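You operate a simulated robot arm through the tools that you are given. There is no shell and no other tool. Be economical: measure what you need, move in short steps, check, and stop when the job is done.

The job below is to be done with a simulated robot arm. You get a single attempt, and the scene is never put back.

## Task
Put the bolt that says "10.9" from the top of the brown table on the low radiator shelf of engine four and the bolt that says "8.8" on top of the yellow box there. Stack the 90 kPa silver cap from the top of the cream table on top of the 70 kPa silver cap. Put the blue box labelled "792" from the top of the purple table on the top of the orange bench and the blue box labelled "805" on the belt between engines one and two. Shut the blue drawer. Put the steel pulley on the middle of the green bench away on the green bench. Fetch the brass elbow and set it on top of the dirty air filter on the green bench. Pull the green drawer open. The order is free. Set down upright: brass elbow.

It is judged by the outcome, as a careful person would: the job done as asked, and still so three seconds after it is handed in. It fails if anything else is knocked over, pushed out of place, dropped, spilled or broken. Lids that push on must go on centred and level and be pressed home; caps that screw on are set level and turned clockwise until they are tight.

## Robot
A 5-joint arm with a two-finger parallel gripper on a trunk, on a base that drives. Base frame: it is fixed to the floor where the robot stands at the start and does not move with it; the origin is under the middle of the robot, x ahead of it, y to its left, z up; the surface under the hand at the start is at about z = 0.85. Units: m, rad, N and s.
It reaches about 1.134 m from its shoulder. Its first joint turns from -2.601 to 2.601 rad. Places, roughly: belt between engines one and two [-6.9, -1.3, 0.3]; blue box [-6, 3, 1]; blue drawer [-1.3, 2.5, 0.7]; bolt [0.75, 0, 0.75]; brass elbow (7x4x7 cm) [-21.3, 1.4, 0.7]; dirty air filter [-19.75, 1.5, 0.75]; green bench [-19.6, 1.5, 0.7]; green drawer [0.5, -1, 0.7]; low radiator shelf of engine four (20x18 cm) [-1.44, -0.46, 0.36]; silver cap [-4.25, 0.75, 0.75]; steel pulley (8x8x4 cm) [-21.1, 1.6, 0.7]; top of the orange bench [-2.9, 3, 0.8]; yellow box [0.75, -0.5, 1]. Payload 1.57 kg.
The TCP is the grasp point between the finger pads, 0.03 m short of the fingertips. In the tool frame z runs along the fingers and y along their closing line. The gripper opens to 0.11 m. The fingers are 0.024 m wide and 0.012 m thick; the gripper's body (0.048 by 0.112 m) begins 0.078 m behind the TCP.
Orientation is that of the tool frame in the base frame, as [roll, pitch, yaw] about the fixed x, y, z axes, in that order (R = Rz(yaw) Ry(pitch) Rx(roll)). With the fingers straight down and closing along the base's y, the tool's x points along the base's -x, its y along +y and its z along -z.

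## Interface
- The arm moves only by the tool apply_moves. Its argument "rows" is a list that holds one entry, the list of rows, each a list of 7 numbers: the turn, a rotation vector about the tool's x, y, z in units of 60 degrees (1.0 is 60 degrees), then the shift along the tool's x, y, z in units of 300 mm (1.0 is 300 mm), then the finger opening in m, from 0 to 0.11. In form: [[[rx, ry, rz, x, y, z, jaw], ...]]. A call has 1 to 8 rows; each row is the pose to reach, as a shift and turn from the pose commanded when the call began, along the tool's axes at that moment. A call with a number of a shift or a turn outside -1 to 1 is refused whole. Rows are played at 5 a second. More than 0.05 m and 0.15 rad between two rows, or a gripper value outside its range, and nothing of the call is played. A pose out of reach is approached as far as the arm can. The call stops where the force on the tool passes 40 N (or 10 N more than at its start, if that is more) or the arm is blocked; 0.2 s more then pass. The fingers move at their own pace (about 0.153 m/s each) and stop on an object; they squeeze with about 27 N. The grip force told is the motor's: it shows also when the fingers shut on nothing. Time passes only in rows, and 0.2 s behind the last, so rows that repeat a pose let the fingers close. It gives the time, the measured TCP pose, the force on the tool (base axes), the opening and the grip force at its end, in the units of the frame above (readings bear some noise), with the torque about the TCP (base axes, N m) and any sound that the robot's microphone picked up.
- Cameras (640 x 400 px; columns grow to the right, rows downward): "scene" is now at [-0.0017, 0.0995, 1.8514]; the picture's right is [-0.82, -0.57, 0.00], its down [-0.44, 0.64, -0.63] and it looks along [0.36, -0.52, -0.78] (base axes); focal length 258 px, centre (320, 200). "wrist" rides on the gripper at [0.07, 0.016, -0.141] in the tool frame; the picture's right is [-0.23, 0.97, 0.00], its down [-0.86, -0.20, -0.48] and it looks along [-0.47, -0.11, 0.88] (tool axes); focal length 222 px, centre (320, 200). There is no depth. A picture from a camera that has moved, and an enlarged one, comes with that camera's place and axes in the base frame and with its lens.
- camera(camera): a new picture of that camera. The clock stands still meanwhile.
- slide_trunk(by): slides the trunk up (or, below 0, down) by that many m; the arm and the scene camera ride with it, the base frame stays. It gives what a move gives, with no picture.
- drive_base(legs): drives the robot by 1 to 6 legs, each [ahead, turn to the left] in m and rad, along the robot's own axes; the way and the turn of a leg run together, so that a leg with both is an arc; at most 1.5 m and 3.142 rad a leg. The arm and the cameras ride along, it lands a little off, and it stops where it bumps. It gives what a move gives.
- turn_head(pan, tilt): turns the head with the scene camera to pan (to the left, within 2.705 rad either way) and tilt (down, from -0.506 to 1.204), counted from straight ahead of the robot. It gives what a move gives.
- zoom(camera, box): a new picture of the part [left, top, right, bottom] of that camera's present view, enlarged. The clock stands still meanwhile.
- hand_in(): hands the job in; it is judged then, once.

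Go step by step. Nothing tells you exact positions but the pictures and the camera data: compare them with the known pose of the tool, close in by small moves and look again before you grip or let go. The budget is 483 turns and 228 pictures, counting those below and the enlarged ones. Unless the task says otherwise, let go and move clear before handing in, and close with one line.

The tools are called after "Call:" as name(argument=value, ...) on one line, values as JSON. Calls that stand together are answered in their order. apply_moves: Moves the arm, as the interface text tells. Its arguments: {"type":"object","properties":{"rows":{"type":"array","items":{"type":"array","items":{"type":"array","items":{"type":"number"}}}}},"required":["rows"]} The other tools are called the same way: slide_trunk (by) slides the trunk up or down; drive_base (legs) drives the base; turn_head (pan, tilt) turns the head that bears the scene camera; camera (camera) takes a picture; zoom (camera, box) takes an enlarged picture of a part of a camera's view; hand_in () hands the job in.

At the start:

```text
time_s: 0.0
tcp_pos: [0.7206, -0.3858, 1.1416]
tool_rot: [3.142, 0.001, 3.133]
force: [1.0, 1.0, -0.1]
moment: [-0.01, 0.03, -0.01]
opening: 0.1097
grip_force: 0.1
trunk travel left (down, up): [-0.874, 0.096]
robot x, y, heading: [-0.0001, -0.0084, -0.0]
head pan, tilt: [-0.97, 0.892]
```

scene: 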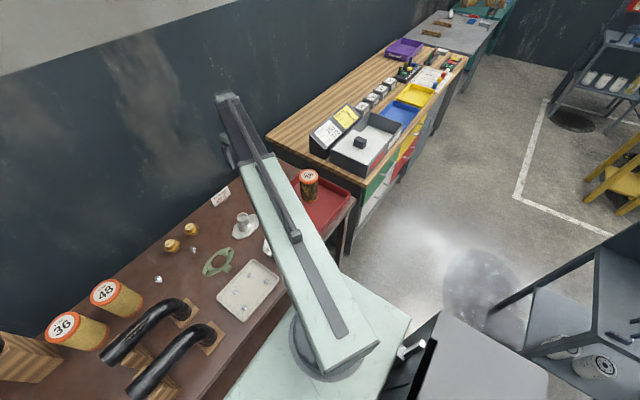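
wrist: 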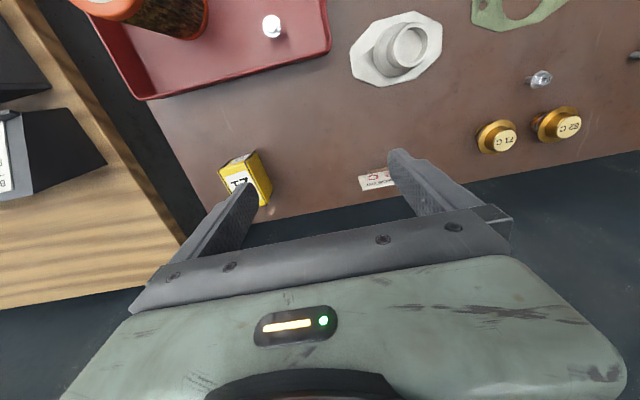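

I see the brown table ahead with bolts, caps and boxes. I'll look around more closely first.

Call:
zoom(camera="scene", box=[0, 150, 320, 350])

Call:
zoom(camera="wrist", box=[320, 0, 640, 200])

Call:
turn_head(pan=0, tilt=0.9)

Call:
camera(camera="scene")

```text
2.00 times, centred on (160, 250) of scene
camera zoom: at [-0.0017, 0.0995, 1.8514], right [-0.82, -0.57, 0.0], down [-0.44, 0.64, -0.63], along [0.36, -0.52, -0.78], focal length 515 px, centre (640, 100)
```

zoom: 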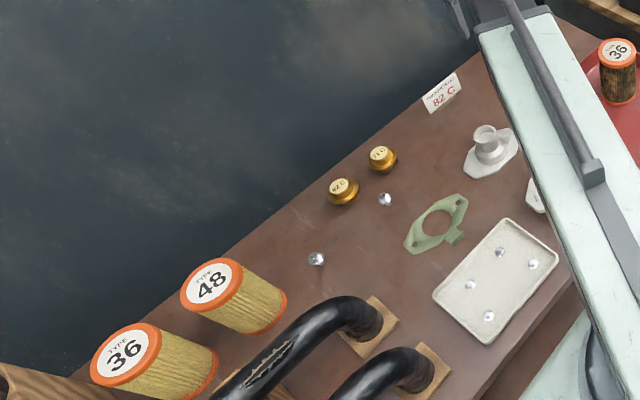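

```text
2.00 times, centred on (480, 100) of wrist
camera zoom: at [0.6536, -0.3694, 1.2829], right [0.24, 0.97, 0.0], down [0.85, -0.21, 0.48], along [0.46, -0.11, -0.88], focal length 444 px, centre (0, 400)
```

zoom: 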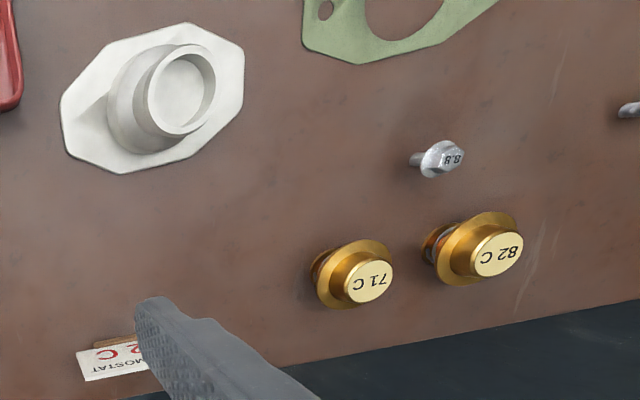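

```text
time_s: 1.2
tcp_pos: [0.7225, -0.3865, 1.1418]
tool_rot: [-3.141, -0.001, 3.131]
force: [0.8, -0.2, 0.3]
moment: [0.01, 0.0, -0.01]
opening: 0.1101
grip_force: 0.1
trunk travel left (down, up): [-0.874, 0.096]
robot x, y, heading: [0.0003, -0.0053, 0.002]
head pan, tilt: [0.0, 0.901]
```

```text
223 pictures are left
camera scene: at [0.0308, 0.1622, 1.8506], right [0.0, -1.0, 0.0], down [-0.78, 0.0, -0.62], along [0.62, 0.0, -0.78], focal length 258 px, centre (320, 200)
```

scene: 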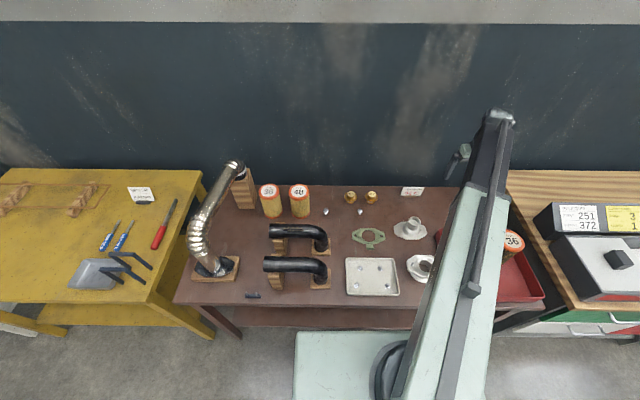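

Call:
zoom(camera="scene", box=[300, 180, 380, 230])

Call:
turn_head(pan=-1.2, tilt=0.6)

Call:
camera(camera="scene")

Call:
turn_head(pan=-2.3, tilt=0.6)

Call:
camera(camera="scene")

Call:
turn_head(pan=2.4, tilt=0.5)

Call:
camera(camera="scene")

```text
8.00 times, centred on (340, 205) of scene
camera zoom: at [0.0308, 0.1622, 1.8506], right [0.0, -1.0, 0.0], down [-0.78, 0.0, -0.62], along [0.62, 0.0, -0.78], focal length 2061 px, centre (160, 160)
```

zoom: 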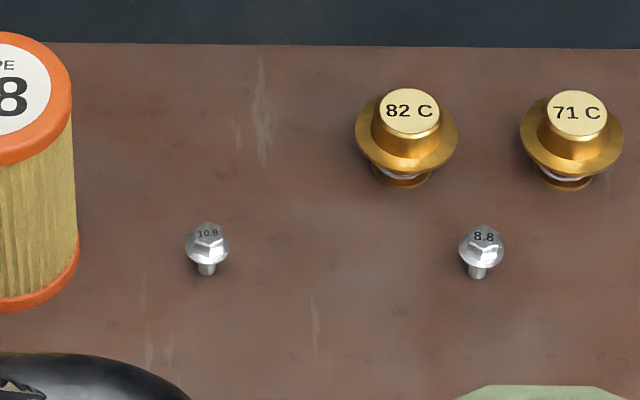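

```text
time_s: 2.6
tcp_pos: [0.7216, -0.3862, 1.1409]
tool_rot: [-3.14, 0.001, 3.132]
force: [-0.3, -0.2, -0.6]
moment: [-0.03, 0.01, 0.04]
opening: 0.1101
grip_force: 0.0
trunk travel left (down, up): [-0.874, 0.096]
robot x, y, heading: [-0.0003, -0.0071, -0.001]
head pan, tilt: [-1.201, 0.6]
```

```text
221 pictures are left
camera scene: at [-0.0126, 0.0798, 1.8754], right [-0.93, -0.36, 0.0], down [-0.21, 0.53, -0.82], along [0.3, -0.77, -0.57], focal length 258 px, centre (320, 200)
```

scene: 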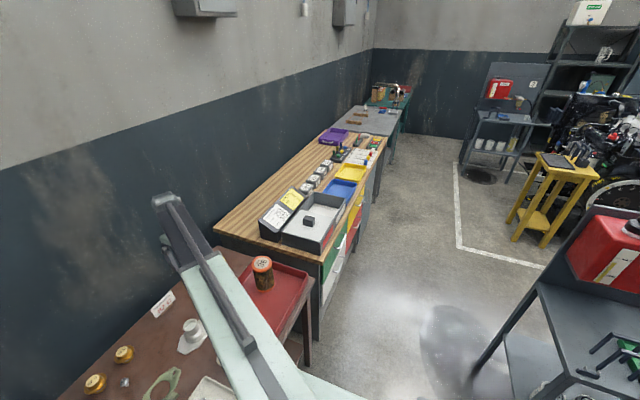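

```text
time_s: 4.0
tcp_pos: [0.7228, -0.387, 1.1409]
tool_rot: [-3.142, -0.001, 3.133]
force: [0.1, 0.6, 0.0]
moment: [0.02, 0.01, 0.01]
opening: 0.1099
grip_force: 0.0
trunk travel left (down, up): [-0.874, 0.096]
robot x, y, heading: [0.0013, -0.0039, -0.004]
head pan, tilt: [-2.3, 0.6]
```

```text
220 pictures are left
camera scene: at [-0.1035, 0.0962, 1.8754], right [-0.75, 0.67, 0.0], down [0.38, 0.42, -0.83], along [-0.55, -0.62, -0.56], focal length 258 px, centre (320, 200)
```

scene: 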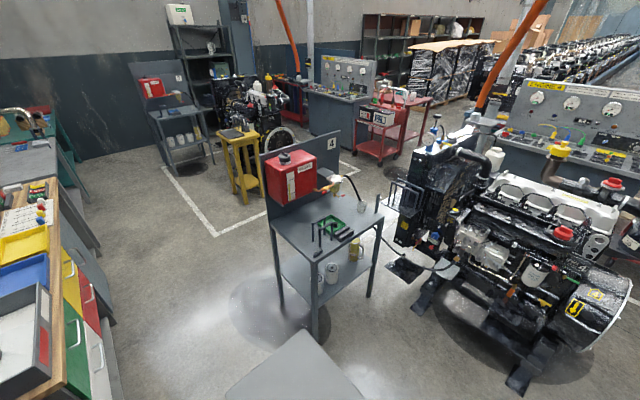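

```text
time_s: 7.7
tcp_pos: [0.7222, -0.3868, 1.1406]
tool_rot: [3.142, 0.001, 3.133]
force: [-0.2, 0.6, -0.2]
moment: [-0.02, -0.04, -0.02]
opening: 0.1098
grip_force: 0.1
trunk travel left (down, up): [-0.874, 0.096]
robot x, y, heading: [0.0007, -0.0111, 0.003]
head pan, tilt: [2.4, 0.499]
```

```text
219 pictures are left
camera scene: at [-0.1118, 0.2236, 1.8845], right [0.68, 0.74, 0.0], down [0.35, -0.32, -0.88], along [-0.65, 0.59, -0.48], focal length 258 px, centre (320, 200)
```

scene: 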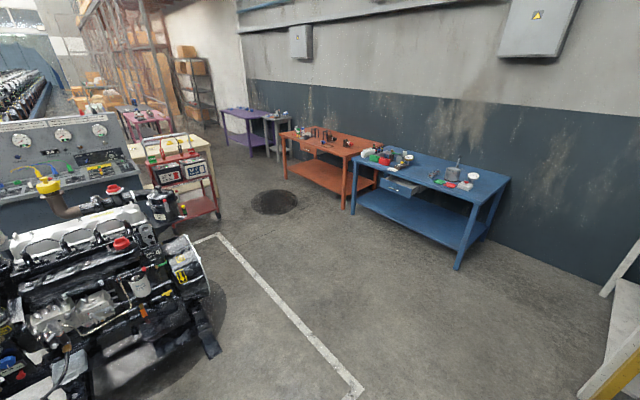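

Bolts identified: 10.9 at about (0.75, 0.13), 8.8 at about (0.75, -0.03). I'll move the hand over toward the 8.8 bolt and look.

Call:
apply_moves(rows=[[[0, 0, 0, 0, 0.16, 0, 0.05], [0, 0, 0, 0, 0.32, 0, 0.05], [0, 0, 0, 0, 0.48, 0, 0.05], [0, 0, 0, 0, 0.64, 0.05, 0.05], [0, 0, 0, 0, 0.8, 0.1, 0.05], [0, 0, 0, -0.05, 0.95, 0.15, 0.05], [0, 0, 0, -0.1, 1.0, 0.25, 0.05]]])

Call:
turn_head(pan=-0.6, tilt=0.9)

Call:
camera(camera="scene")

Call:
camera(camera="wrist")

```text
refused: row 4 steps farther than a row can; nothing moved
```

```text
time_s: 10.3
tcp_pos: [0.723, -0.3859, 1.1404]
tool_rot: [-3.141, 0.0, 3.133]
force: [-0.8, -0.6, 0.8]
moment: [-0.02, 0.01, 0.0]
opening: 0.11
grip_force: 0.0
trunk travel left (down, up): [-0.874, 0.096]
robot x, y, heading: [0.003, -0.0079, 0.002]
head pan, tilt: [-0.6, 0.901]
```

```text
218 pictures are left
camera scene: at [0.0177, 0.1196, 1.8506], right [-0.56, -0.83, 0.0], down [-0.65, 0.44, -0.62], along [0.51, -0.35, -0.78], focal length 258 px, centre (320, 200)
```

scene: 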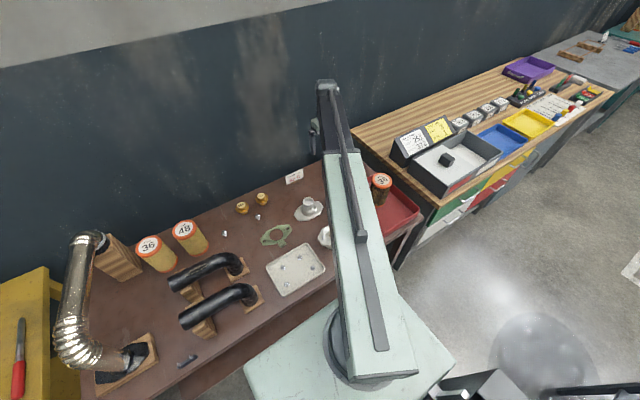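

```text
217 pictures are left
camera wrist: at [0.6536, -0.3694, 1.2829], right [0.24, 0.97, 0.0], down [0.85, -0.21, 0.48], along [0.46, -0.11, -0.88], focal length 222 px, centre (320, 200)
```

wrist: 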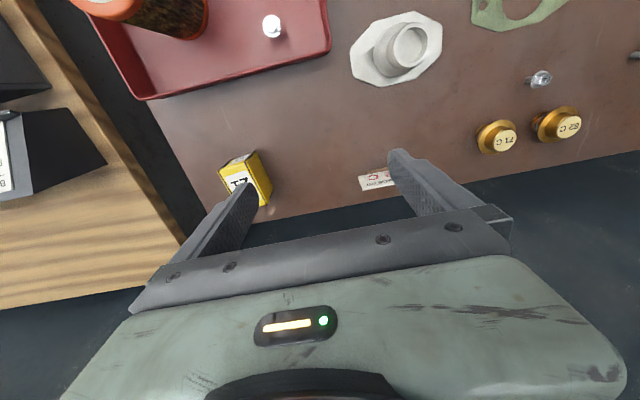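

I'll redo with smaller steps.

Call:
apply_moves(rows=[[[0, 0, 0, 0, 0.15, 0.03, 0.05], [0, 0, 0, 0, 0.3, 0.06, 0.05], [0, 0, 0, 0, 0.45, 0.09, 0.05], [0, 0, 0, 0, 0.6, 0.12, 0.05], [0, 0, 0, 0, 0.75, 0.16, 0.05], [0, 0, 0, 0, 0.9, 0.2, 0.05], [0, 0, 0, 0, 1.0, 0.25, 0.05]]])

Call:
camera(camera="scene")

Call:
camera(camera="wrist")

```text
time_s: 11.9
tcp_pos: [0.7238, -0.0962, 1.1415]
tool_rot: [3.141, 0.0, 3.129]
force: [1.0, 0.1, 0.8]
moment: [-0.02, -0.01, -0.02]
opening: 0.05
grip_force: 0.0
out of reach, approached as far as the arm can: row 1, 2, 3, 4, 5, 6, 7
trunk travel left (down, up): [-0.874, 0.096]
robot x, y, heading: [-0.0025, -0.0052, -0.002]
head pan, tilt: [-0.6, 0.901]
```

```text
216 pictures are left
camera scene: at [0.0177, 0.1197, 1.8506], right [-0.56, -0.83, 0.0], down [-0.65, 0.44, -0.62], along [0.51, -0.35, -0.78], focal length 258 px, centre (320, 200)
```

scene: 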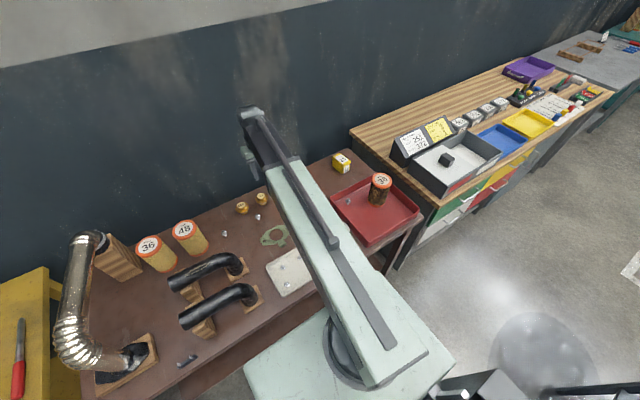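

```text
215 pictures are left
camera wrist: at [0.6555, -0.0781, 1.2829], right [0.24, 0.97, 0.0], down [0.85, -0.21, 0.48], along [0.46, -0.11, -0.88], focal length 222 px, centre (320, 200)
```

wrist: 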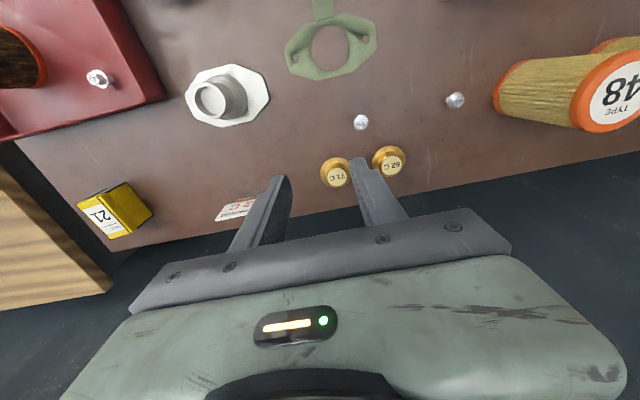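

The arm can't go lower at this trunk height, so I'll lower the trunk. Bolt 8.8 triangulates to (0.731, -0.024), with its head near z 0.897.

Call:
slide_trunk(by=-0.14)

Call:
apply_moves(rows=[[[0, 0, 0, -0.03, 0.12, 0, 0.05], [0, 0, 0, -0.03, 0.24, 0, 0.05], [0, 0, 0, -0.03, 0.24, 0, 0.05]]])

Call:
camera(camera="wrist")

```text
time_s: 13.6
tcp_pos: [0.7234, -0.0948, 1.0017]
tool_rot: [3.141, 0.0, 3.132]
force: [0.4, -0.1, 0.2]
moment: [0.05, 0.0, -0.03]
opening: 0.0504
grip_force: 0.0
trunk travel left (down, up): [-0.734, 0.236]
robot x, y, heading: [-0.0013, -0.0043, 0.001]
head pan, tilt: [-0.6, 0.901]
```

```text
time_s: 14.4
tcp_pos: [0.7366, -0.0221, 1.0014]
tool_rot: [3.14, 0.001, 3.132]
force: [-0.1, 1.0, -0.8]
moment: [-0.01, -0.04, 0.01]
opening: 0.0499
grip_force: 0.1
trunk travel left (down, up): [-0.734, 0.236]
robot x, y, heading: [-0.0038, -0.004, 0.0]
head pan, tilt: [-0.6, 0.901]
```

```text
214 pictures are left
camera wrist: at [0.6667, -0.0061, 1.143], right [0.24, 0.97, 0.0], down [0.85, -0.21, 0.48], along [0.47, -0.11, -0.88], focal length 222 px, centre (320, 200)
```

wrist: 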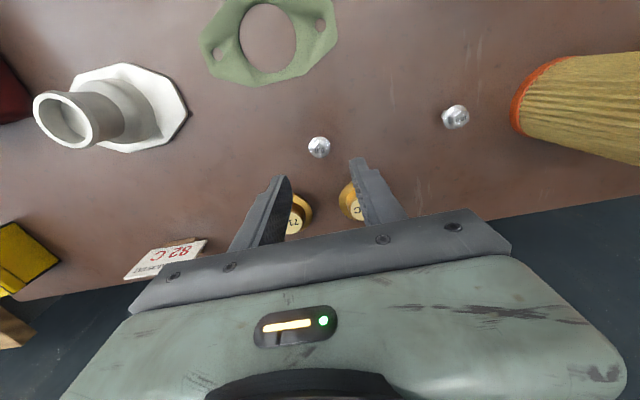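

Call:
apply_moves(rows=[[[0, 0, 0, 0.01, 0, 0.15, 0.05], [0, 0, 0, 0.01, 0, 0.27, 0.05], [0, 0, 0, 0.01, 0, 0.34, 0.05], [0, 0, 0, 0.01, 0, 0.34, 0.05]]])

Call:
camera(camera="wrist")

Call:
turn_head(pan=0.1, tilt=0.9)

Call:
zoom(camera="scene", box=[280, 120, 440, 220])

```text
time_s: 15.4
tcp_pos: [0.7349, -0.0215, 1.0009]
tool_rot: [3.141, 0.0, 3.134]
force: [-0.7, 0.3, 0.3]
moment: [-0.01, 0.01, 0.0]
opening: 0.05
grip_force: 0.0
out of reach, approached as far as the arm can: row 1, 2, 3, 4
trunk travel left (down, up): [-0.734, 0.236]
robot x, y, heading: [-0.0009, -0.006, -0.003]
head pan, tilt: [-0.6, 0.901]
```

```text
213 pictures are left
camera wrist: at [0.6667, -0.0067, 1.1429], right [0.24, 0.97, 0.0], down [0.85, -0.21, 0.48], along [0.46, -0.11, -0.88], focal length 222 px, centre (320, 200)
```

wrist: 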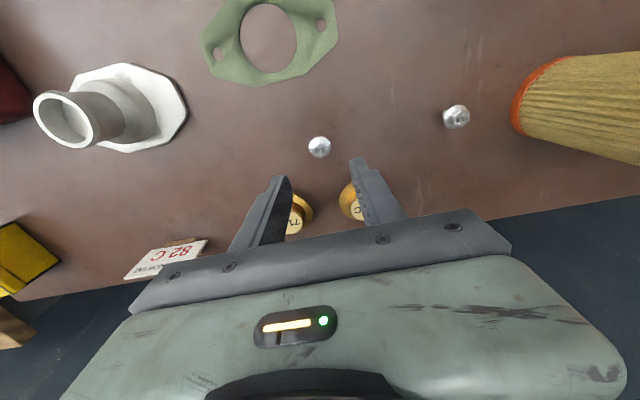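

```text
time_s: 16.4
tcp_pos: [0.7351, -0.022, 1.0005]
tool_rot: [-3.141, 0.0, 3.133]
force: [0.1, -0.2, -0.8]
moment: [-0.01, -0.03, 0.02]
opening: 0.0501
grip_force: 0.0
trunk travel left (down, up): [-0.734, 0.236]
robot x, y, heading: [-0.0016, -0.0061, 0.002]
head pan, tilt: [0.099, 0.901]
```

```text
4.00 times, centred on (360, 170) of scene
camera zoom: at [0.0305, 0.1697, 1.7106], right [0.1, -1.0, 0.0], down [-0.78, -0.08, -0.62], along [0.62, 0.06, -0.78], focal length 1030 px, centre (160, 320)
```

zoom: 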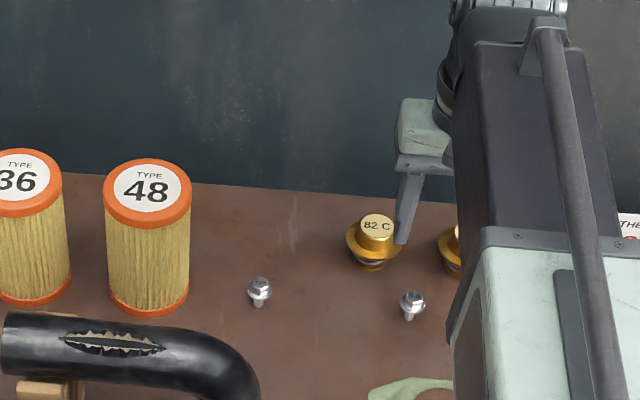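

Call:
slide_trunk(by=-0.092)

Call:
camera(camera="wrist")

Call:
zoom(camera="scene", box=[300, 120, 460, 220])

```text
time_s: 17.7
tcp_pos: [0.7358, -0.0231, 0.9086]
tool_rot: [-3.14, 0.0, 3.133]
force: [-0.3, -0.3, 0.3]
moment: [0.0, 0.0, -0.01]
opening: 0.0502
grip_force: 0.1
trunk travel left (down, up): [-0.642, 0.328]
robot x, y, heading: [-0.0015, -0.0066, 0.001]
head pan, tilt: [0.099, 0.901]
```

```text
211 pictures are left
camera wrist: at [0.6666, -0.0067, 1.051], right [0.24, 0.97, 0.0], down [0.85, -0.21, 0.48], along [0.47, -0.11, -0.88], focal length 222 px, centre (320, 200)
```

wrist: 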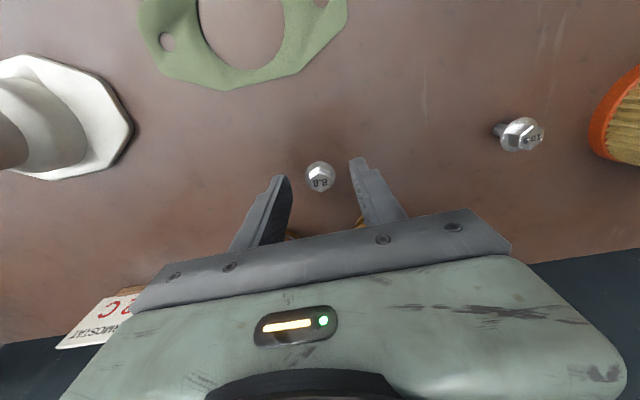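

```text
4.00 times, centred on (380, 170) of scene
camera zoom: at [0.0304, 0.1698, 1.6186], right [0.1, -0.99, 0.0], down [-0.78, -0.08, -0.62], along [0.62, 0.06, -0.78], focal length 1030 px, centre (80, 320)
```

zoom: 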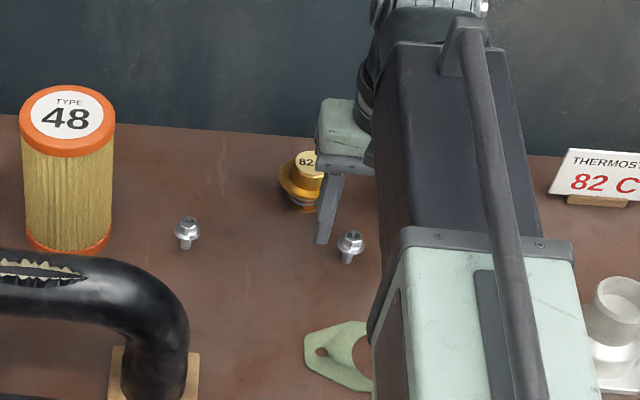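

Call:
slide_trunk(by=-0.013)

Call:
apply_moves(rows=[[[0, 0, 0, 0.007, 0, 0, 0.05], [0, 0, 0, 0.007, 0, 0, 0.015], [0, 0, 0, 0.007, 0, 0, 0.01], [0, 0, 0, 0.007, 0, 0, 0.01]]])

Call:
camera(camera="wrist")

```text
time_s: 18.3
tcp_pos: [0.7353, -0.0228, 0.8951]
tool_rot: [-3.141, -0.001, 3.133]
force: [-0.1, -0.2, -0.4]
moment: [0.01, -0.02, 0.02]
opening: 0.0501
grip_force: 0.2
trunk travel left (down, up): [-0.629, 0.341]
robot x, y, heading: [-0.0025, -0.0068, 0.003]
head pan, tilt: [0.099, 0.901]
```

```text
time_s: 19.3
tcp_pos: [0.7324, -0.0234, 0.8963]
tool_rot: [-3.142, 0.0, 3.131]
force: [-0.2, -0.2, 0.4]
moment: [0.03, 0.0, -0.03]
opening: 0.0182
grip_force: 26.4
trunk travel left (down, up): [-0.629, 0.341]
robot x, y, heading: [-0.0007, -0.0072, -0.001]
head pan, tilt: [0.099, 0.901]
```

```text
209 pictures are left
camera wrist: at [0.6643, -0.0067, 1.038], right [0.24, 0.97, 0.0], down [0.85, -0.21, 0.48], along [0.46, -0.11, -0.88], focal length 222 px, centre (320, 200)
```

wrist: 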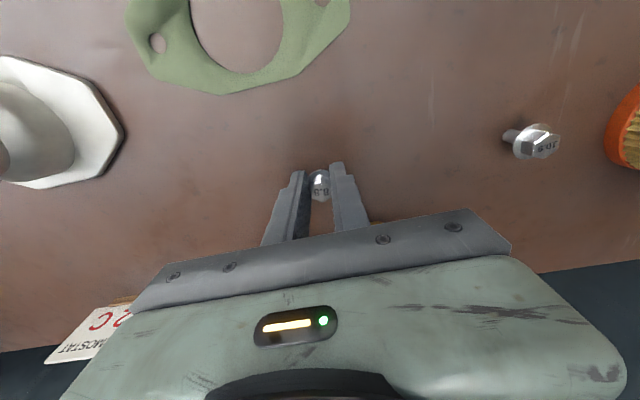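

The bolt is gripped (18 mm). I'll lift it and swing to the yellow box.

Call:
slide_trunk(by=0.16)

Call:
apply_moves(rows=[[[0, 0, 0, -0.01, -0.14, 0, 0.01], [0, 0, 0, -0.03, -0.28, 0, 0.01], [0, 0, 0, -0.04, -0.42, 0, 0.01], [0, 0, 0, -0.05, -0.56, 0, 0.01], [0, 0, 0, -0.06, -0.7, 0, 0.01], [0, 0, 0, -0.07, -0.84, 0, 0.01], [0, 0, 0, -0.08, -0.98, 0, 0.01], [0, 0, 0, -0.08, -1.0, 0, 0.01]]])

Call:
camera(camera="wrist")

Call:
camera(camera="scene")

```text
time_s: 21.2
tcp_pos: [0.7326, -0.0234, 1.0553]
tool_rot: [-3.141, -0.001, 3.133]
force: [0.2, 0.5, -0.1]
moment: [0.0, -0.03, 0.01]
opening: 0.0177
grip_force: 27.2
trunk travel left (down, up): [-0.789, 0.181]
robot x, y, heading: [0.0009, -0.0055, -0.002]
head pan, tilt: [0.099, 0.901]
```

```text
time_s: 23.0
tcp_pos: [0.7524, -0.3242, 1.0555]
tool_rot: [3.141, 0.0, 3.133]
force: [0.2, -0.4, 0.3]
moment: [0.01, -0.01, 0.01]
opening: 0.018
grip_force: 27.0
trunk travel left (down, up): [-0.789, 0.181]
robot x, y, heading: [0.0024, -0.0055, -0.0]
head pan, tilt: [0.099, 0.901]
```

```text
208 pictures are left
camera wrist: at [0.6837, -0.3072, 1.1979], right [0.23, 0.97, 0.0], down [0.85, -0.21, 0.48], along [0.47, -0.11, -0.88], focal length 222 px, centre (320, 200)
```

wrist: 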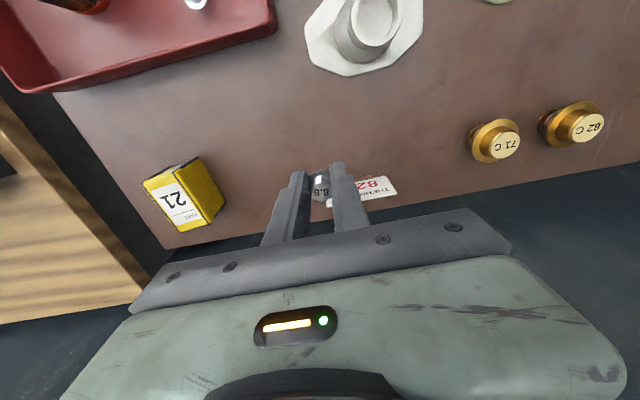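

```text
207 pictures are left
camera scene: at [0.0305, 0.1695, 1.7657], right [0.1, -0.99, 0.0], down [-0.78, -0.08, -0.62], along [0.62, 0.06, -0.78], focal length 258 px, centre (320, 200)
```

scene: 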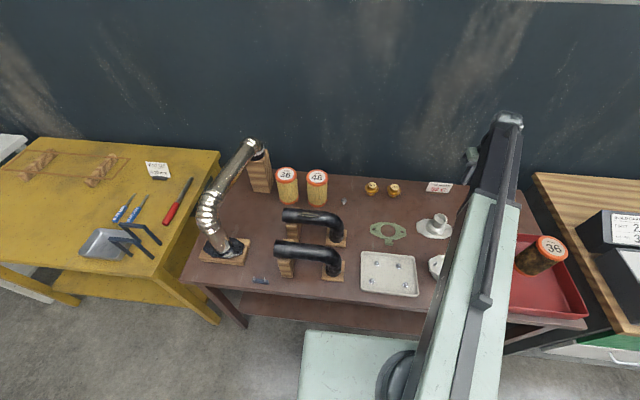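

Call:
zoom(camera="wrist", box=[100, 130, 260, 230])

```text
4.00 times, centred on (180, 180) of wrist
camera zoom: at [0.6837, -0.3072, 1.1979], right [0.23, 0.97, 0.0], down [0.85, -0.21, 0.48], along [0.47, -0.11, -0.88], focal length 888 px, centre (880, 280)
```

zoom: 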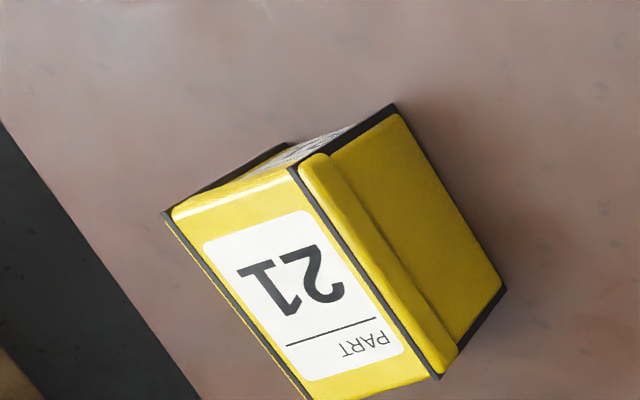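

The yellow box ("21") top is at z≈0.92, centre ≈(0.79, -0.542). Moving the bolt above it.

Call:
apply_moves(rows=[[[0, 0, 0, 0, -0.14, 0, 0.01], [0, 0, 0, -0.03, -0.28, 0, 0.01], [0, 0, 0, -0.06, -0.42, 0, 0.01], [0, 0, 0, -0.09, -0.56, 0, 0.01], [0, 0, 0, -0.12, -0.7, 0, 0.01], [0, 0, 0, -0.127, -0.727, 0, 0.01], [0, 0, 0, -0.127, -0.727, 0, 0.01]]])

Call:
camera(camera="wrist")

Call:
turn_head(pan=-0.5, tilt=0.7)

Call:
camera(camera="scene")

```text
time_s: 24.6
tcp_pos: [0.7764, -0.5321, 1.0555]
tool_rot: [-3.141, 0.003, 3.134]
force: [0.3, 0.6, 0.2]
moment: [0.0, 0.01, 0.01]
opening: 0.0177
grip_force: 26.6
out of reach, approached as far as the arm can: row 5, 6, 7
trunk travel left (down, up): [-0.789, 0.181]
robot x, y, heading: [-0.0033, -0.0059, 0.001]
head pan, tilt: [0.099, 0.901]
```

```text
205 pictures are left
camera wrist: at [0.707, -0.5148, 1.1979], right [0.24, 0.97, 0.0], down [0.85, -0.21, 0.48], along [0.47, -0.11, -0.88], focal length 222 px, centre (320, 200)
```

wrist: 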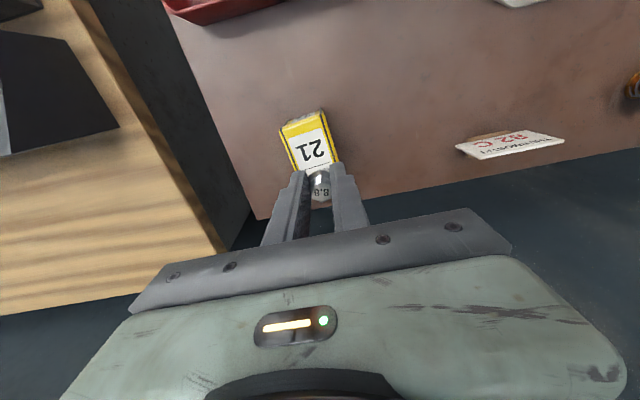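

```text
time_s: 25.6
tcp_pos: [0.7759, -0.5314, 1.0565]
tool_rot: [-3.138, 0.001, 3.133]
force: [-0.8, -0.1, 0.1]
moment: [-0.02, -0.03, -0.01]
opening: 0.0179
grip_force: 27.3
trunk travel left (down, up): [-0.789, 0.181]
robot x, y, heading: [0.003, -0.0056, 0.005]
head pan, tilt: [-0.499, 0.7]
```

```text
204 pictures are left
camera scene: at [0.03, 0.1216, 1.7818], right [-0.48, -0.88, 0.0], down [-0.57, 0.31, -0.76], along [0.67, -0.37, -0.64], focal length 258 px, centre (320, 200)
```

scene: 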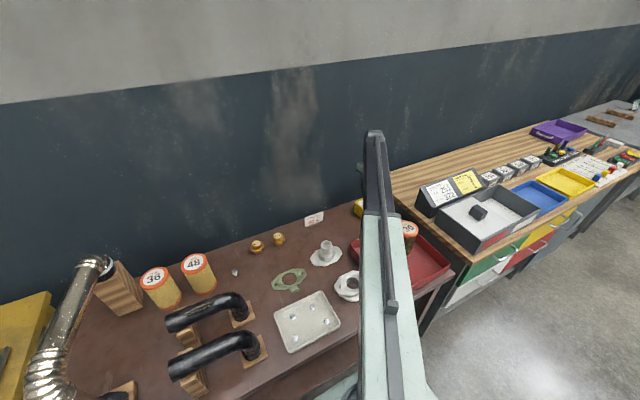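

Call:
apply_moves(rows=[[[0, 0, 0, 0.03, -0.04, 0, 0.01], [0, 0, 0, 0.03, -0.045, 0, 0.01], [0, 0, 0, 0.03, -0.045, 0, 0.01]]])

```text
time_s: 26.4
tcp_pos: [0.7667, -0.5445, 1.0557]
tool_rot: [-3.139, 0.003, 3.133]
force: [0.1, -0.6, -0.2]
moment: [0.01, 0.02, 0.03]
opening: 0.0179
grip_force: 26.4
trunk travel left (down, up): [-0.789, 0.181]
robot x, y, heading: [0.0006, -0.0028, -0.001]
head pan, tilt: [-0.499, 0.7]
```

Call:
slide_trunk(by=-0.084)

Call:
camera(camera="wrist")

Call:
camera(camera="scene")

```text
time_s: 27.6
tcp_pos: [0.7663, -0.5455, 0.9711]
tool_rot: [-3.14, 0.004, 3.132]
force: [0.2, 0.1, -0.6]
moment: [0.0, 0.02, 0.01]
opening: 0.018
grip_force: 27.1
trunk travel left (down, up): [-0.705, 0.265]
robot x, y, heading: [0.0004, -0.0075, 0.001]
head pan, tilt: [-0.499, 0.7]
```

```text
203 pictures are left
camera wrist: at [0.6975, -0.528, 1.1137], right [0.24, 0.97, 0.0], down [0.85, -0.21, 0.48], along [0.47, -0.11, -0.88], focal length 222 px, centre (320, 200)
```

wrist: 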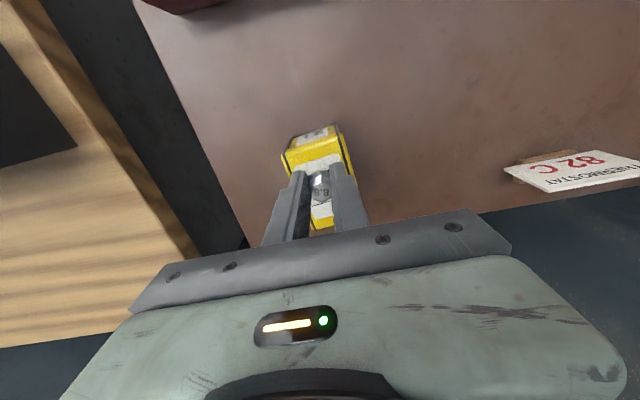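

```text
202 pictures are left
camera scene: at [0.0299, 0.1216, 1.6978], right [-0.48, -0.88, 0.0], down [-0.57, 0.31, -0.76], along [0.67, -0.37, -0.64], focal length 258 px, centre (320, 200)
```

scene: 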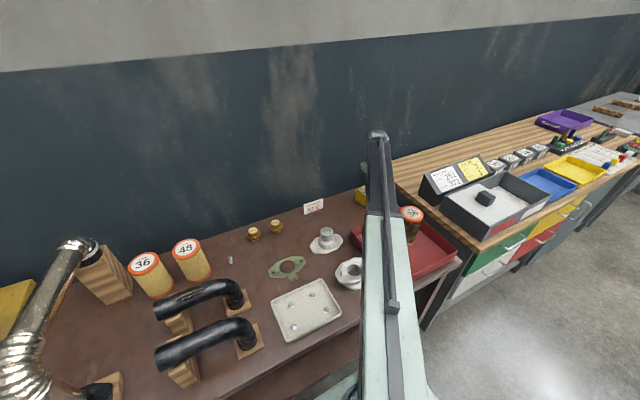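

Call:
slide_trunk(by=-0.006)

Call:
zoom(camera="wrist", box=[240, 100, 400, 250])

```text
time_s: 28.1
tcp_pos: [0.7654, -0.5454, 0.9665]
tool_rot: [-3.139, 0.001, 3.133]
force: [0.5, 0.1, 1.4]
moment: [-0.01, 0.01, 0.01]
opening: 0.018
grip_force: 27.7
trunk travel left (down, up): [-0.699, 0.271]
robot x, y, heading: [-0.0018, -0.0075, 0.002]
head pan, tilt: [-0.499, 0.7]
```

```text
2.67 times, centred on (320, 175) of wrist
camera zoom: at [0.6975, -0.5279, 1.1078], right [0.24, 0.97, 0.0], down [0.85, -0.21, 0.48], along [0.47, -0.11, -0.88], focal length 592 px, centre (320, 267)
```

zoom: 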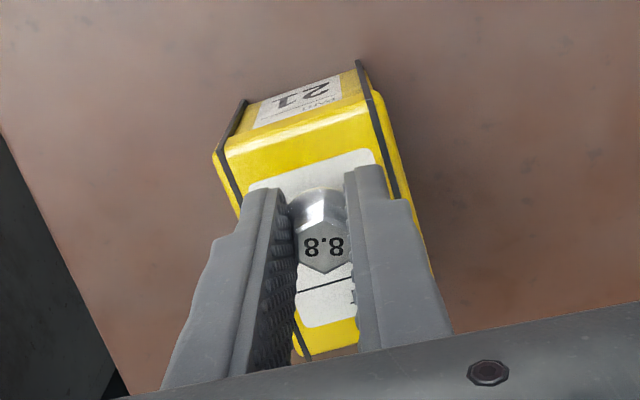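

Call:
slide_trunk(by=-0.003)

```text
time_s: 28.6
tcp_pos: [0.7651, -0.5456, 0.965]
tool_rot: [-3.14, 0.006, 3.133]
force: [4.0, -3.4, 21.4]
moment: [-0.16, -0.34, -0.01]
opening: 0.018
grip_force: 26.9
trunk travel left (down, up): [-0.696, 0.274]
robot x, y, heading: [0.0001, -0.006, 0.005]
head pan, tilt: [-0.499, 0.7]
```

Contact at z 0.965; the bolt is on the box. I'll back off a hair, release slowly and rise.

Call:
slide_trunk(by=0.003)

Call:
apply_moves(rows=[[[0, 0, 0, 0, 0, 0, 0.022], [0, 0, 0, 0, 0, 0, 0.03], [0, 0, 0, 0, 0, 0, 0.045], [0, 0, 0, 0, 0, 0, 0.05]]])

Call:
slide_trunk(by=0.12)

Call:
camera(camera="wrist")

```text
time_s: 29.1
tcp_pos: [0.7665, -0.5441, 0.9656]
tool_rot: [-3.14, 0.003, 3.132]
force: [1.2, -0.5, 0.0]
moment: [0.0, -0.01, -0.01]
opening: 0.0178
grip_force: 26.8
trunk travel left (down, up): [-0.699, 0.271]
robot x, y, heading: [0.0024, -0.0075, 0.003]
head pan, tilt: [-0.499, 0.7]
```

```text
time_s: 30.1
tcp_pos: [0.768, -0.5464, 0.9661]
tool_rot: [-3.139, 0.005, 3.133]
force: [-0.2, -0.4, -0.2]
moment: [-0.01, 0.04, 0.01]
opening: 0.0501
grip_force: 0.0
trunk travel left (down, up): [-0.699, 0.271]
robot x, y, heading: [0.0004, -0.009, -0.0]
head pan, tilt: [-0.499, 0.7]
```

```text
time_s: 31.6
tcp_pos: [0.7665, -0.5454, 1.0855]
tool_rot: [-3.141, 0.003, 3.134]
force: [0.0, -0.1, -0.8]
moment: [0.01, -0.02, -0.02]
opening: 0.0501
grip_force: 0.1
trunk travel left (down, up): [-0.819, 0.151]
robot x, y, heading: [-0.0026, -0.0086, 0.0]
head pan, tilt: [-0.499, 0.7]
```

```text
200 pictures are left
camera wrist: at [0.6977, -0.528, 1.2276], right [0.24, 0.97, 0.0], down [0.85, -0.21, 0.48], along [0.47, -0.11, -0.88], focal length 222 px, centre (320, 200)
```

wrist: 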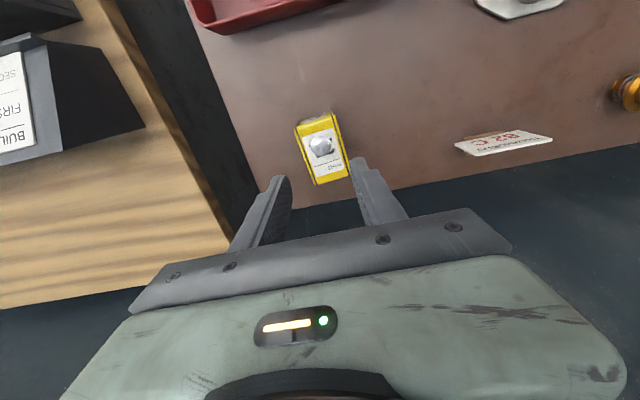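

The 8.8 bolt stands on the box. Next I'll inspect the green drawer, since the hand is free.

Call:
turn_head(pan=-1.25, tilt=0.75)

Call:
camera(camera="scene")

Call:
zoom(camera="scene", box=[220, 150, 420, 275])

```text
time_s: 32.8
tcp_pos: [0.766, -0.5451, 1.0857]
tool_rot: [-3.139, 0.003, 3.132]
force: [0.3, 0.1, 0.0]
moment: [0.02, 0.01, -0.01]
opening: 0.0501
grip_force: 0.0
trunk travel left (down, up): [-0.819, 0.151]
robot x, y, heading: [-0.0003, -0.005, -0.0]
head pan, tilt: [-1.25, 0.75]
```

```text
199 pictures are left
camera scene: at [-0.0184, 0.0836, 1.8076], right [-0.95, -0.32, 0.0], down [-0.22, 0.65, -0.73], along [0.23, -0.69, -0.68], focal length 258 px, centre (320, 200)
```

scene: 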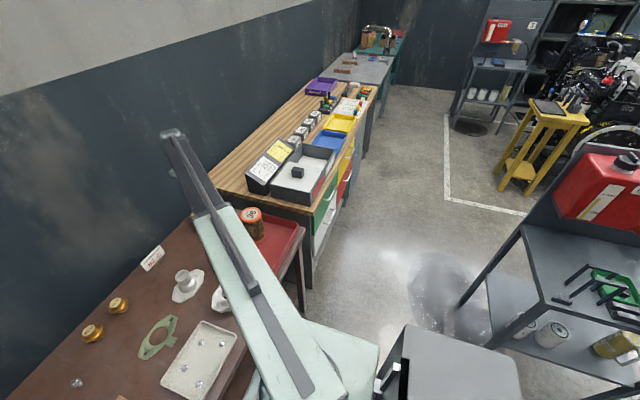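

```text
3.20 times, centred on (320, 212) of scene
camera zoom: at [-0.0184, 0.0836, 1.8076], right [-0.95, -0.32, 0.0], down [-0.22, 0.65, -0.73], along [0.23, -0.69, -0.68], focal length 824 px, centre (320, 160)
```

zoom: 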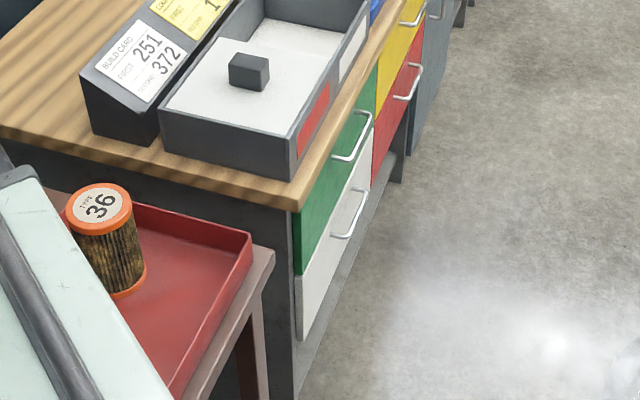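

The drawer front faces −x with the handle near (0.3, −1.08, 0.73). I'll raise, back away from the table, and centre the arm in front of the robot.

Call:
slide_trunk(by=0.1)

Call:
drive_base(legs=[[-0.45, 0]])

Call:
apply_moves(rows=[[[0, 0, 0, 0, 0.15, 0, 0.05], [0, 0, 0, 0, 0.3, 0, 0.05], [0, 0, 0, 0, 0.45, 0, 0.05], [0, 0, 0, 0, 0.6, 0, 0.05], [0, 0, 0, 0, 0.75, 0, 0.05], [0, 0, 0, 0, 0.9, 0, 0.05], [0, 0, 0, 0, 1.0, 0, 0.05]]])

Call:
apply_moves(rows=[[[0, 0, 0, 0, 0.15, 0, 0.05], [0, 0, 0, 0, 0.3, 0, 0.05], [0, 0, 0, 0, 0.45, 0, 0.05], [0, 0, 0, 0, 0.6, 0, 0.05], [0, 0, 0, 0, 0.75, 0, 0.05], [0, 0, 0, 0, 0.8, 0, 0.05]]])

```text
time_s: 34.1
tcp_pos: [0.7669, -0.5451, 1.1846]
tool_rot: [-3.139, 0.004, 3.134]
force: [0.1, -0.1, 0.9]
moment: [-0.01, -0.01, 0.0]
opening: 0.0502
grip_force: 0.0
trunk travel left (down, up): [-0.919, 0.051]
robot x, y, heading: [0.0023, -0.0076, -0.001]
head pan, tilt: [-1.25, 0.75]
```

```text
time_s: 36.8
tcp_pos: [0.3043, -0.5461, 1.1868]
tool_rot: [-3.14, 0.004, 3.13]
force: [-0.4, 0.2, -0.5]
moment: [-0.02, -0.01, 0.02]
opening: 0.05
grip_force: 0.0
trunk travel left (down, up): [-0.919, 0.051]
robot x, y, heading: [-0.4624, -0.0071, -0.002]
head pan, tilt: [-1.25, 0.75]
```

```text
time_s: 38.4
tcp_pos: [0.3091, -0.2459, 1.1851]
tool_rot: [-3.139, 0.004, 3.13]
force: [-0.1, 0.6, 0.3]
moment: [-0.01, 0.0, -0.02]
opening: 0.0499
grip_force: 0.1
trunk travel left (down, up): [-0.919, 0.051]
robot x, y, heading: [-0.4594, -0.007, -0.001]
head pan, tilt: [-1.25, 0.75]
```

```text
time_s: 39.8
tcp_pos: [0.3085, -0.0078, 1.1846]
tool_rot: [-3.14, 0.001, 3.129]
force: [0.1, 0.5, 0.0]
moment: [-0.02, 0.05, 0.02]
opening: 0.05
grip_force: 0.1
trunk travel left (down, up): [-0.919, 0.051]
robot x, y, heading: [-0.4642, -0.007, -0.003]
head pan, tilt: [-1.25, 0.75]
```

Call:
apply_moves(rows=[[[0, -0.14, 0, -0.1, 0, 0, 0.05], [0, -0.28, 0, -0.2, 0, 0, 0.05], [0, -0.42, 0, -0.3, 0, 0, 0.05], [0, -0.56, 0, -0.4, 0, 0, 0.05], [0, -0.7, 0, -0.5, 0, 0, 0.05], [0, -0.84, 0, -0.6, 0, 0, 0.05], [0, -0.98, 0, -0.65, 0, 0, 0.05]]])

Call:
apply_moves(rows=[[[0, -0.14, 0, 0, 0, 0, 0.05], [0, -0.28, 0, 0, 0, 0, 0.05], [0, -0.42, 0, 0, 0, 0, 0.05], [0, -0.52, 0, 0, 0, 0, 0.05]]])

```text
time_s: 41.4
tcp_pos: [0.5058, -0.0076, 1.301]
tool_rot: [-3.136, 1.029, 3.134]
force: [-0.3, 0.5, -1.1]
moment: [0.02, 0.02, 0.0]
opening: 0.0501
grip_force: 0.0
out of reach, approached as far as the arm can: row 1, 2, 3, 4, 5, 6, 7
trunk travel left (down, up): [-0.919, 0.051]
robot x, y, heading: [-0.4578, -0.008, -0.004]
head pan, tilt: [-1.25, 0.75]
```

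```text
time_s: 42.4
tcp_pos: [0.5041, -0.0093, 1.4216]
tool_rot: [2.849, 1.562, 2.838]
force: [-1.1, 0.0, 0.9]
moment: [-0.02, 0.02, 0.05]
opening: 0.0498
grip_force: 0.1
out of reach, approached as far as the arm can: row 1, 2, 3, 4
trunk travel left (down, up): [-0.919, 0.051]
robot x, y, heading: [-0.4588, -0.0082, 0.001]
head pan, tilt: [-1.25, 0.75]
```

The wrist just can't drop below shoulder level, so the trunk sets the height. Now I'll spin the hand so the fingers close vertically, and drive into position.

Call:
apply_moves(rows=[[[0, 0, 0.14, 0, 0, 0, 0.06], [0, 0, 0.28, 0, 0, 0, 0.06], [0, 0, 0.42, 0, 0, 0, 0.06], [0, 0, 0.56, 0, 0, 0, 0.06], [0, 0, 0.7, 0, 0, 0, 0.06], [0, 0, 0.84, 0, 0, 0, 0.06], [0, 0, 0.98, 0, 0, 0, 0.06]]])

Call:
apply_moves(rows=[[[0, 0, 0.14, 0, 0, 0, 0.06], [0, 0, 0.28, 0, 0, 0, 0.06], [0, 0, 0.42, 0, 0, 0, 0.06], [0, 0, 0.52, 0, 0, 0, 0.06]]])

Call:
drive_base(legs=[[0, -1.57], [0.33, 0], [0, 0.78]])

Call:
turn_head(pan=0, tilt=0.8)

Call:
camera(camera="scene")

```text
time_s: 44.0
tcp_pos: [0.5059, -0.0103, 1.4246]
tool_rot: [1.569, 0.544, 1.557]
force: [0.1, 0.7, 0.6]
moment: [0.01, -0.01, -0.01]
opening: 0.06
grip_force: 0.1
trunk travel left (down, up): [-0.919, 0.051]
robot x, y, heading: [-0.4645, -0.0085, -0.003]
head pan, tilt: [-1.25, 0.75]
```

```text
time_s: 45.0
tcp_pos: [0.5046, -0.0101, 1.4242]
tool_rot: [1.574, 0.0, 1.561]
force: [-0.4, 0.7, -0.1]
moment: [-0.02, -0.03, 0.01]
opening: 0.0602
grip_force: 0.1
trunk travel left (down, up): [-0.919, 0.051]
robot x, y, heading: [-0.4596, -0.0063, 0.0]
head pan, tilt: [-1.25, 0.75]
```

```text
time_s: 46.6
tcp_pos: [0.4748, -0.2455, 1.4236]
tool_rot: [1.57, 0.003, 1.312]
force: [0.2, 0.1, -0.1]
moment: [-0.01, 0.01, -0.03]
opening: 0.0598
grip_force: 0.0
trunk travel left (down, up): [-0.919, 0.051]
robot x, y, heading: [-0.4625, -0.0029, -0.21]
head pan, tilt: [-1.25, 0.75]
stopped in leg 1: the robot was blocked; the commanded pose is now the measured one
```

```text
time_s: 48.1
tcp_pos: [0.4739, -0.2452, 1.4233]
tool_rot: [1.571, 0.003, 1.312]
force: [1.1, 0.7, 0.5]
moment: [0.01, -0.01, 0.02]
opening: 0.0597
grip_force: 0.1
trunk travel left (down, up): [-0.919, 0.051]
robot x, y, heading: [-0.4581, 0.0005, -0.209]
head pan, tilt: [0.0, 0.799]
```

```text
197 pictures are left
camera scene: at [-0.3902, 0.1553, 1.9035], right [-0.21, -0.98, 0.0], down [-0.7, 0.15, -0.7], along [0.68, -0.14, -0.72], focal length 258 px, centre (320, 200)
```

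scene: 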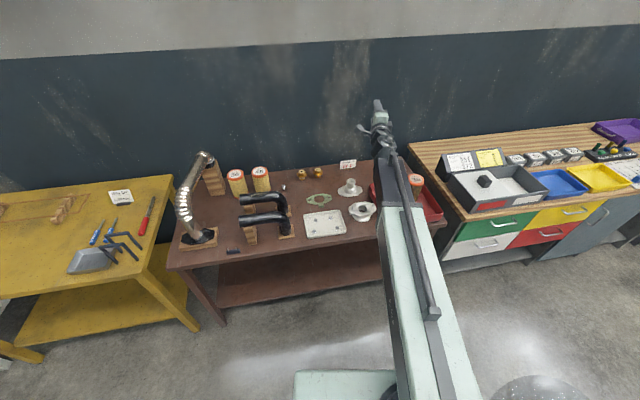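

The turn was blocked, so I'll look behind the robot.

Call:
turn_head(pan=2.5, tilt=1.1)

Call:
camera(camera="scene")

Call:
turn_head(pan=-2.5, tilt=1.1)

Call:
camera(camera="scene")

```text
time_s: 50.3
tcp_pos: [0.4742, -0.2447, 1.4237]
tool_rot: [1.568, 0.004, 1.313]
force: [0.1, 0.4, -1.1]
moment: [0.0, -0.01, -0.04]
opening: 0.0599
grip_force: 0.0
trunk travel left (down, up): [-0.919, 0.051]
robot x, y, heading: [-0.4575, -0.0016, -0.209]
head pan, tilt: [2.499, 1.1]
```

```text
196 pictures are left
camera scene: at [-0.5108, 0.2195, 1.8818], right [0.75, 0.66, 0.0], down [0.59, -0.67, -0.45], along [-0.3, 0.34, -0.89], focal length 258 px, centre (320, 200)
```

scene: 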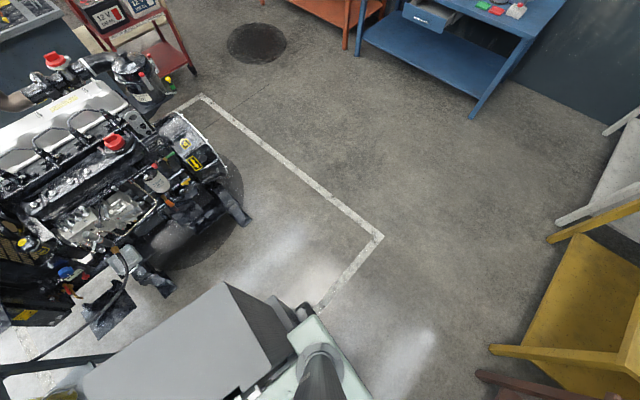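

```text
time_s: 54.3
tcp_pos: [0.4737, -0.2457, 1.4237]
tool_rot: [1.571, 0.003, 1.313]
force: [0.1, -1.0, -0.2]
moment: [-0.01, 0.0, -0.01]
opening: 0.0599
grip_force: 0.1
trunk travel left (down, up): [-0.919, 0.051]
robot x, y, heading: [-0.4621, -0.0051, -0.213]
head pan, tilt: [-2.499, 1.1]
```

```text
195 pictures are left
camera scene: at [-0.5264, 0.1454, 1.8818], right [-0.42, 0.91, 0.0], down [0.81, 0.38, -0.45], along [-0.41, -0.19, -0.89], focal length 258 px, centre (320, 200)
```

scene: 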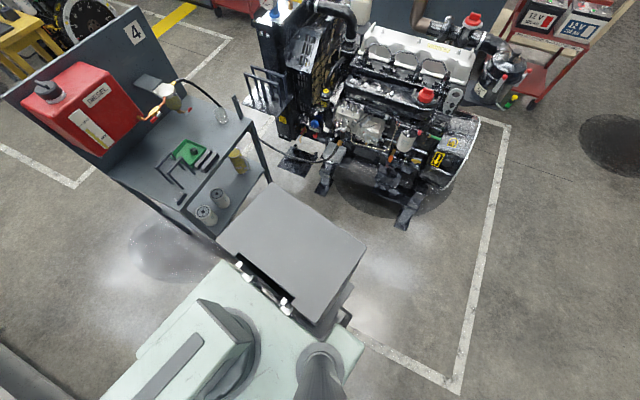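

Call:
drive_base(legs=[[0.1, 0], [0, -0.5]])

```text
time_s: 56.3
tcp_pos: [0.4931, -0.472, 1.4248]
tool_rot: [1.572, 0.003, 1.082]
force: [0.2, 0.0, 0.5]
moment: [0.02, 0.01, -0.04]
opening: 0.0599
grip_force: 0.0
trunk travel left (down, up): [-0.919, 0.051]
robot x, y, heading: [-0.3622, -0.0209, -0.389]
head pan, tilt: [-2.499, 1.1]
stopped in leg 2: the robot was blocked; the commanded pose is now the measured one
```

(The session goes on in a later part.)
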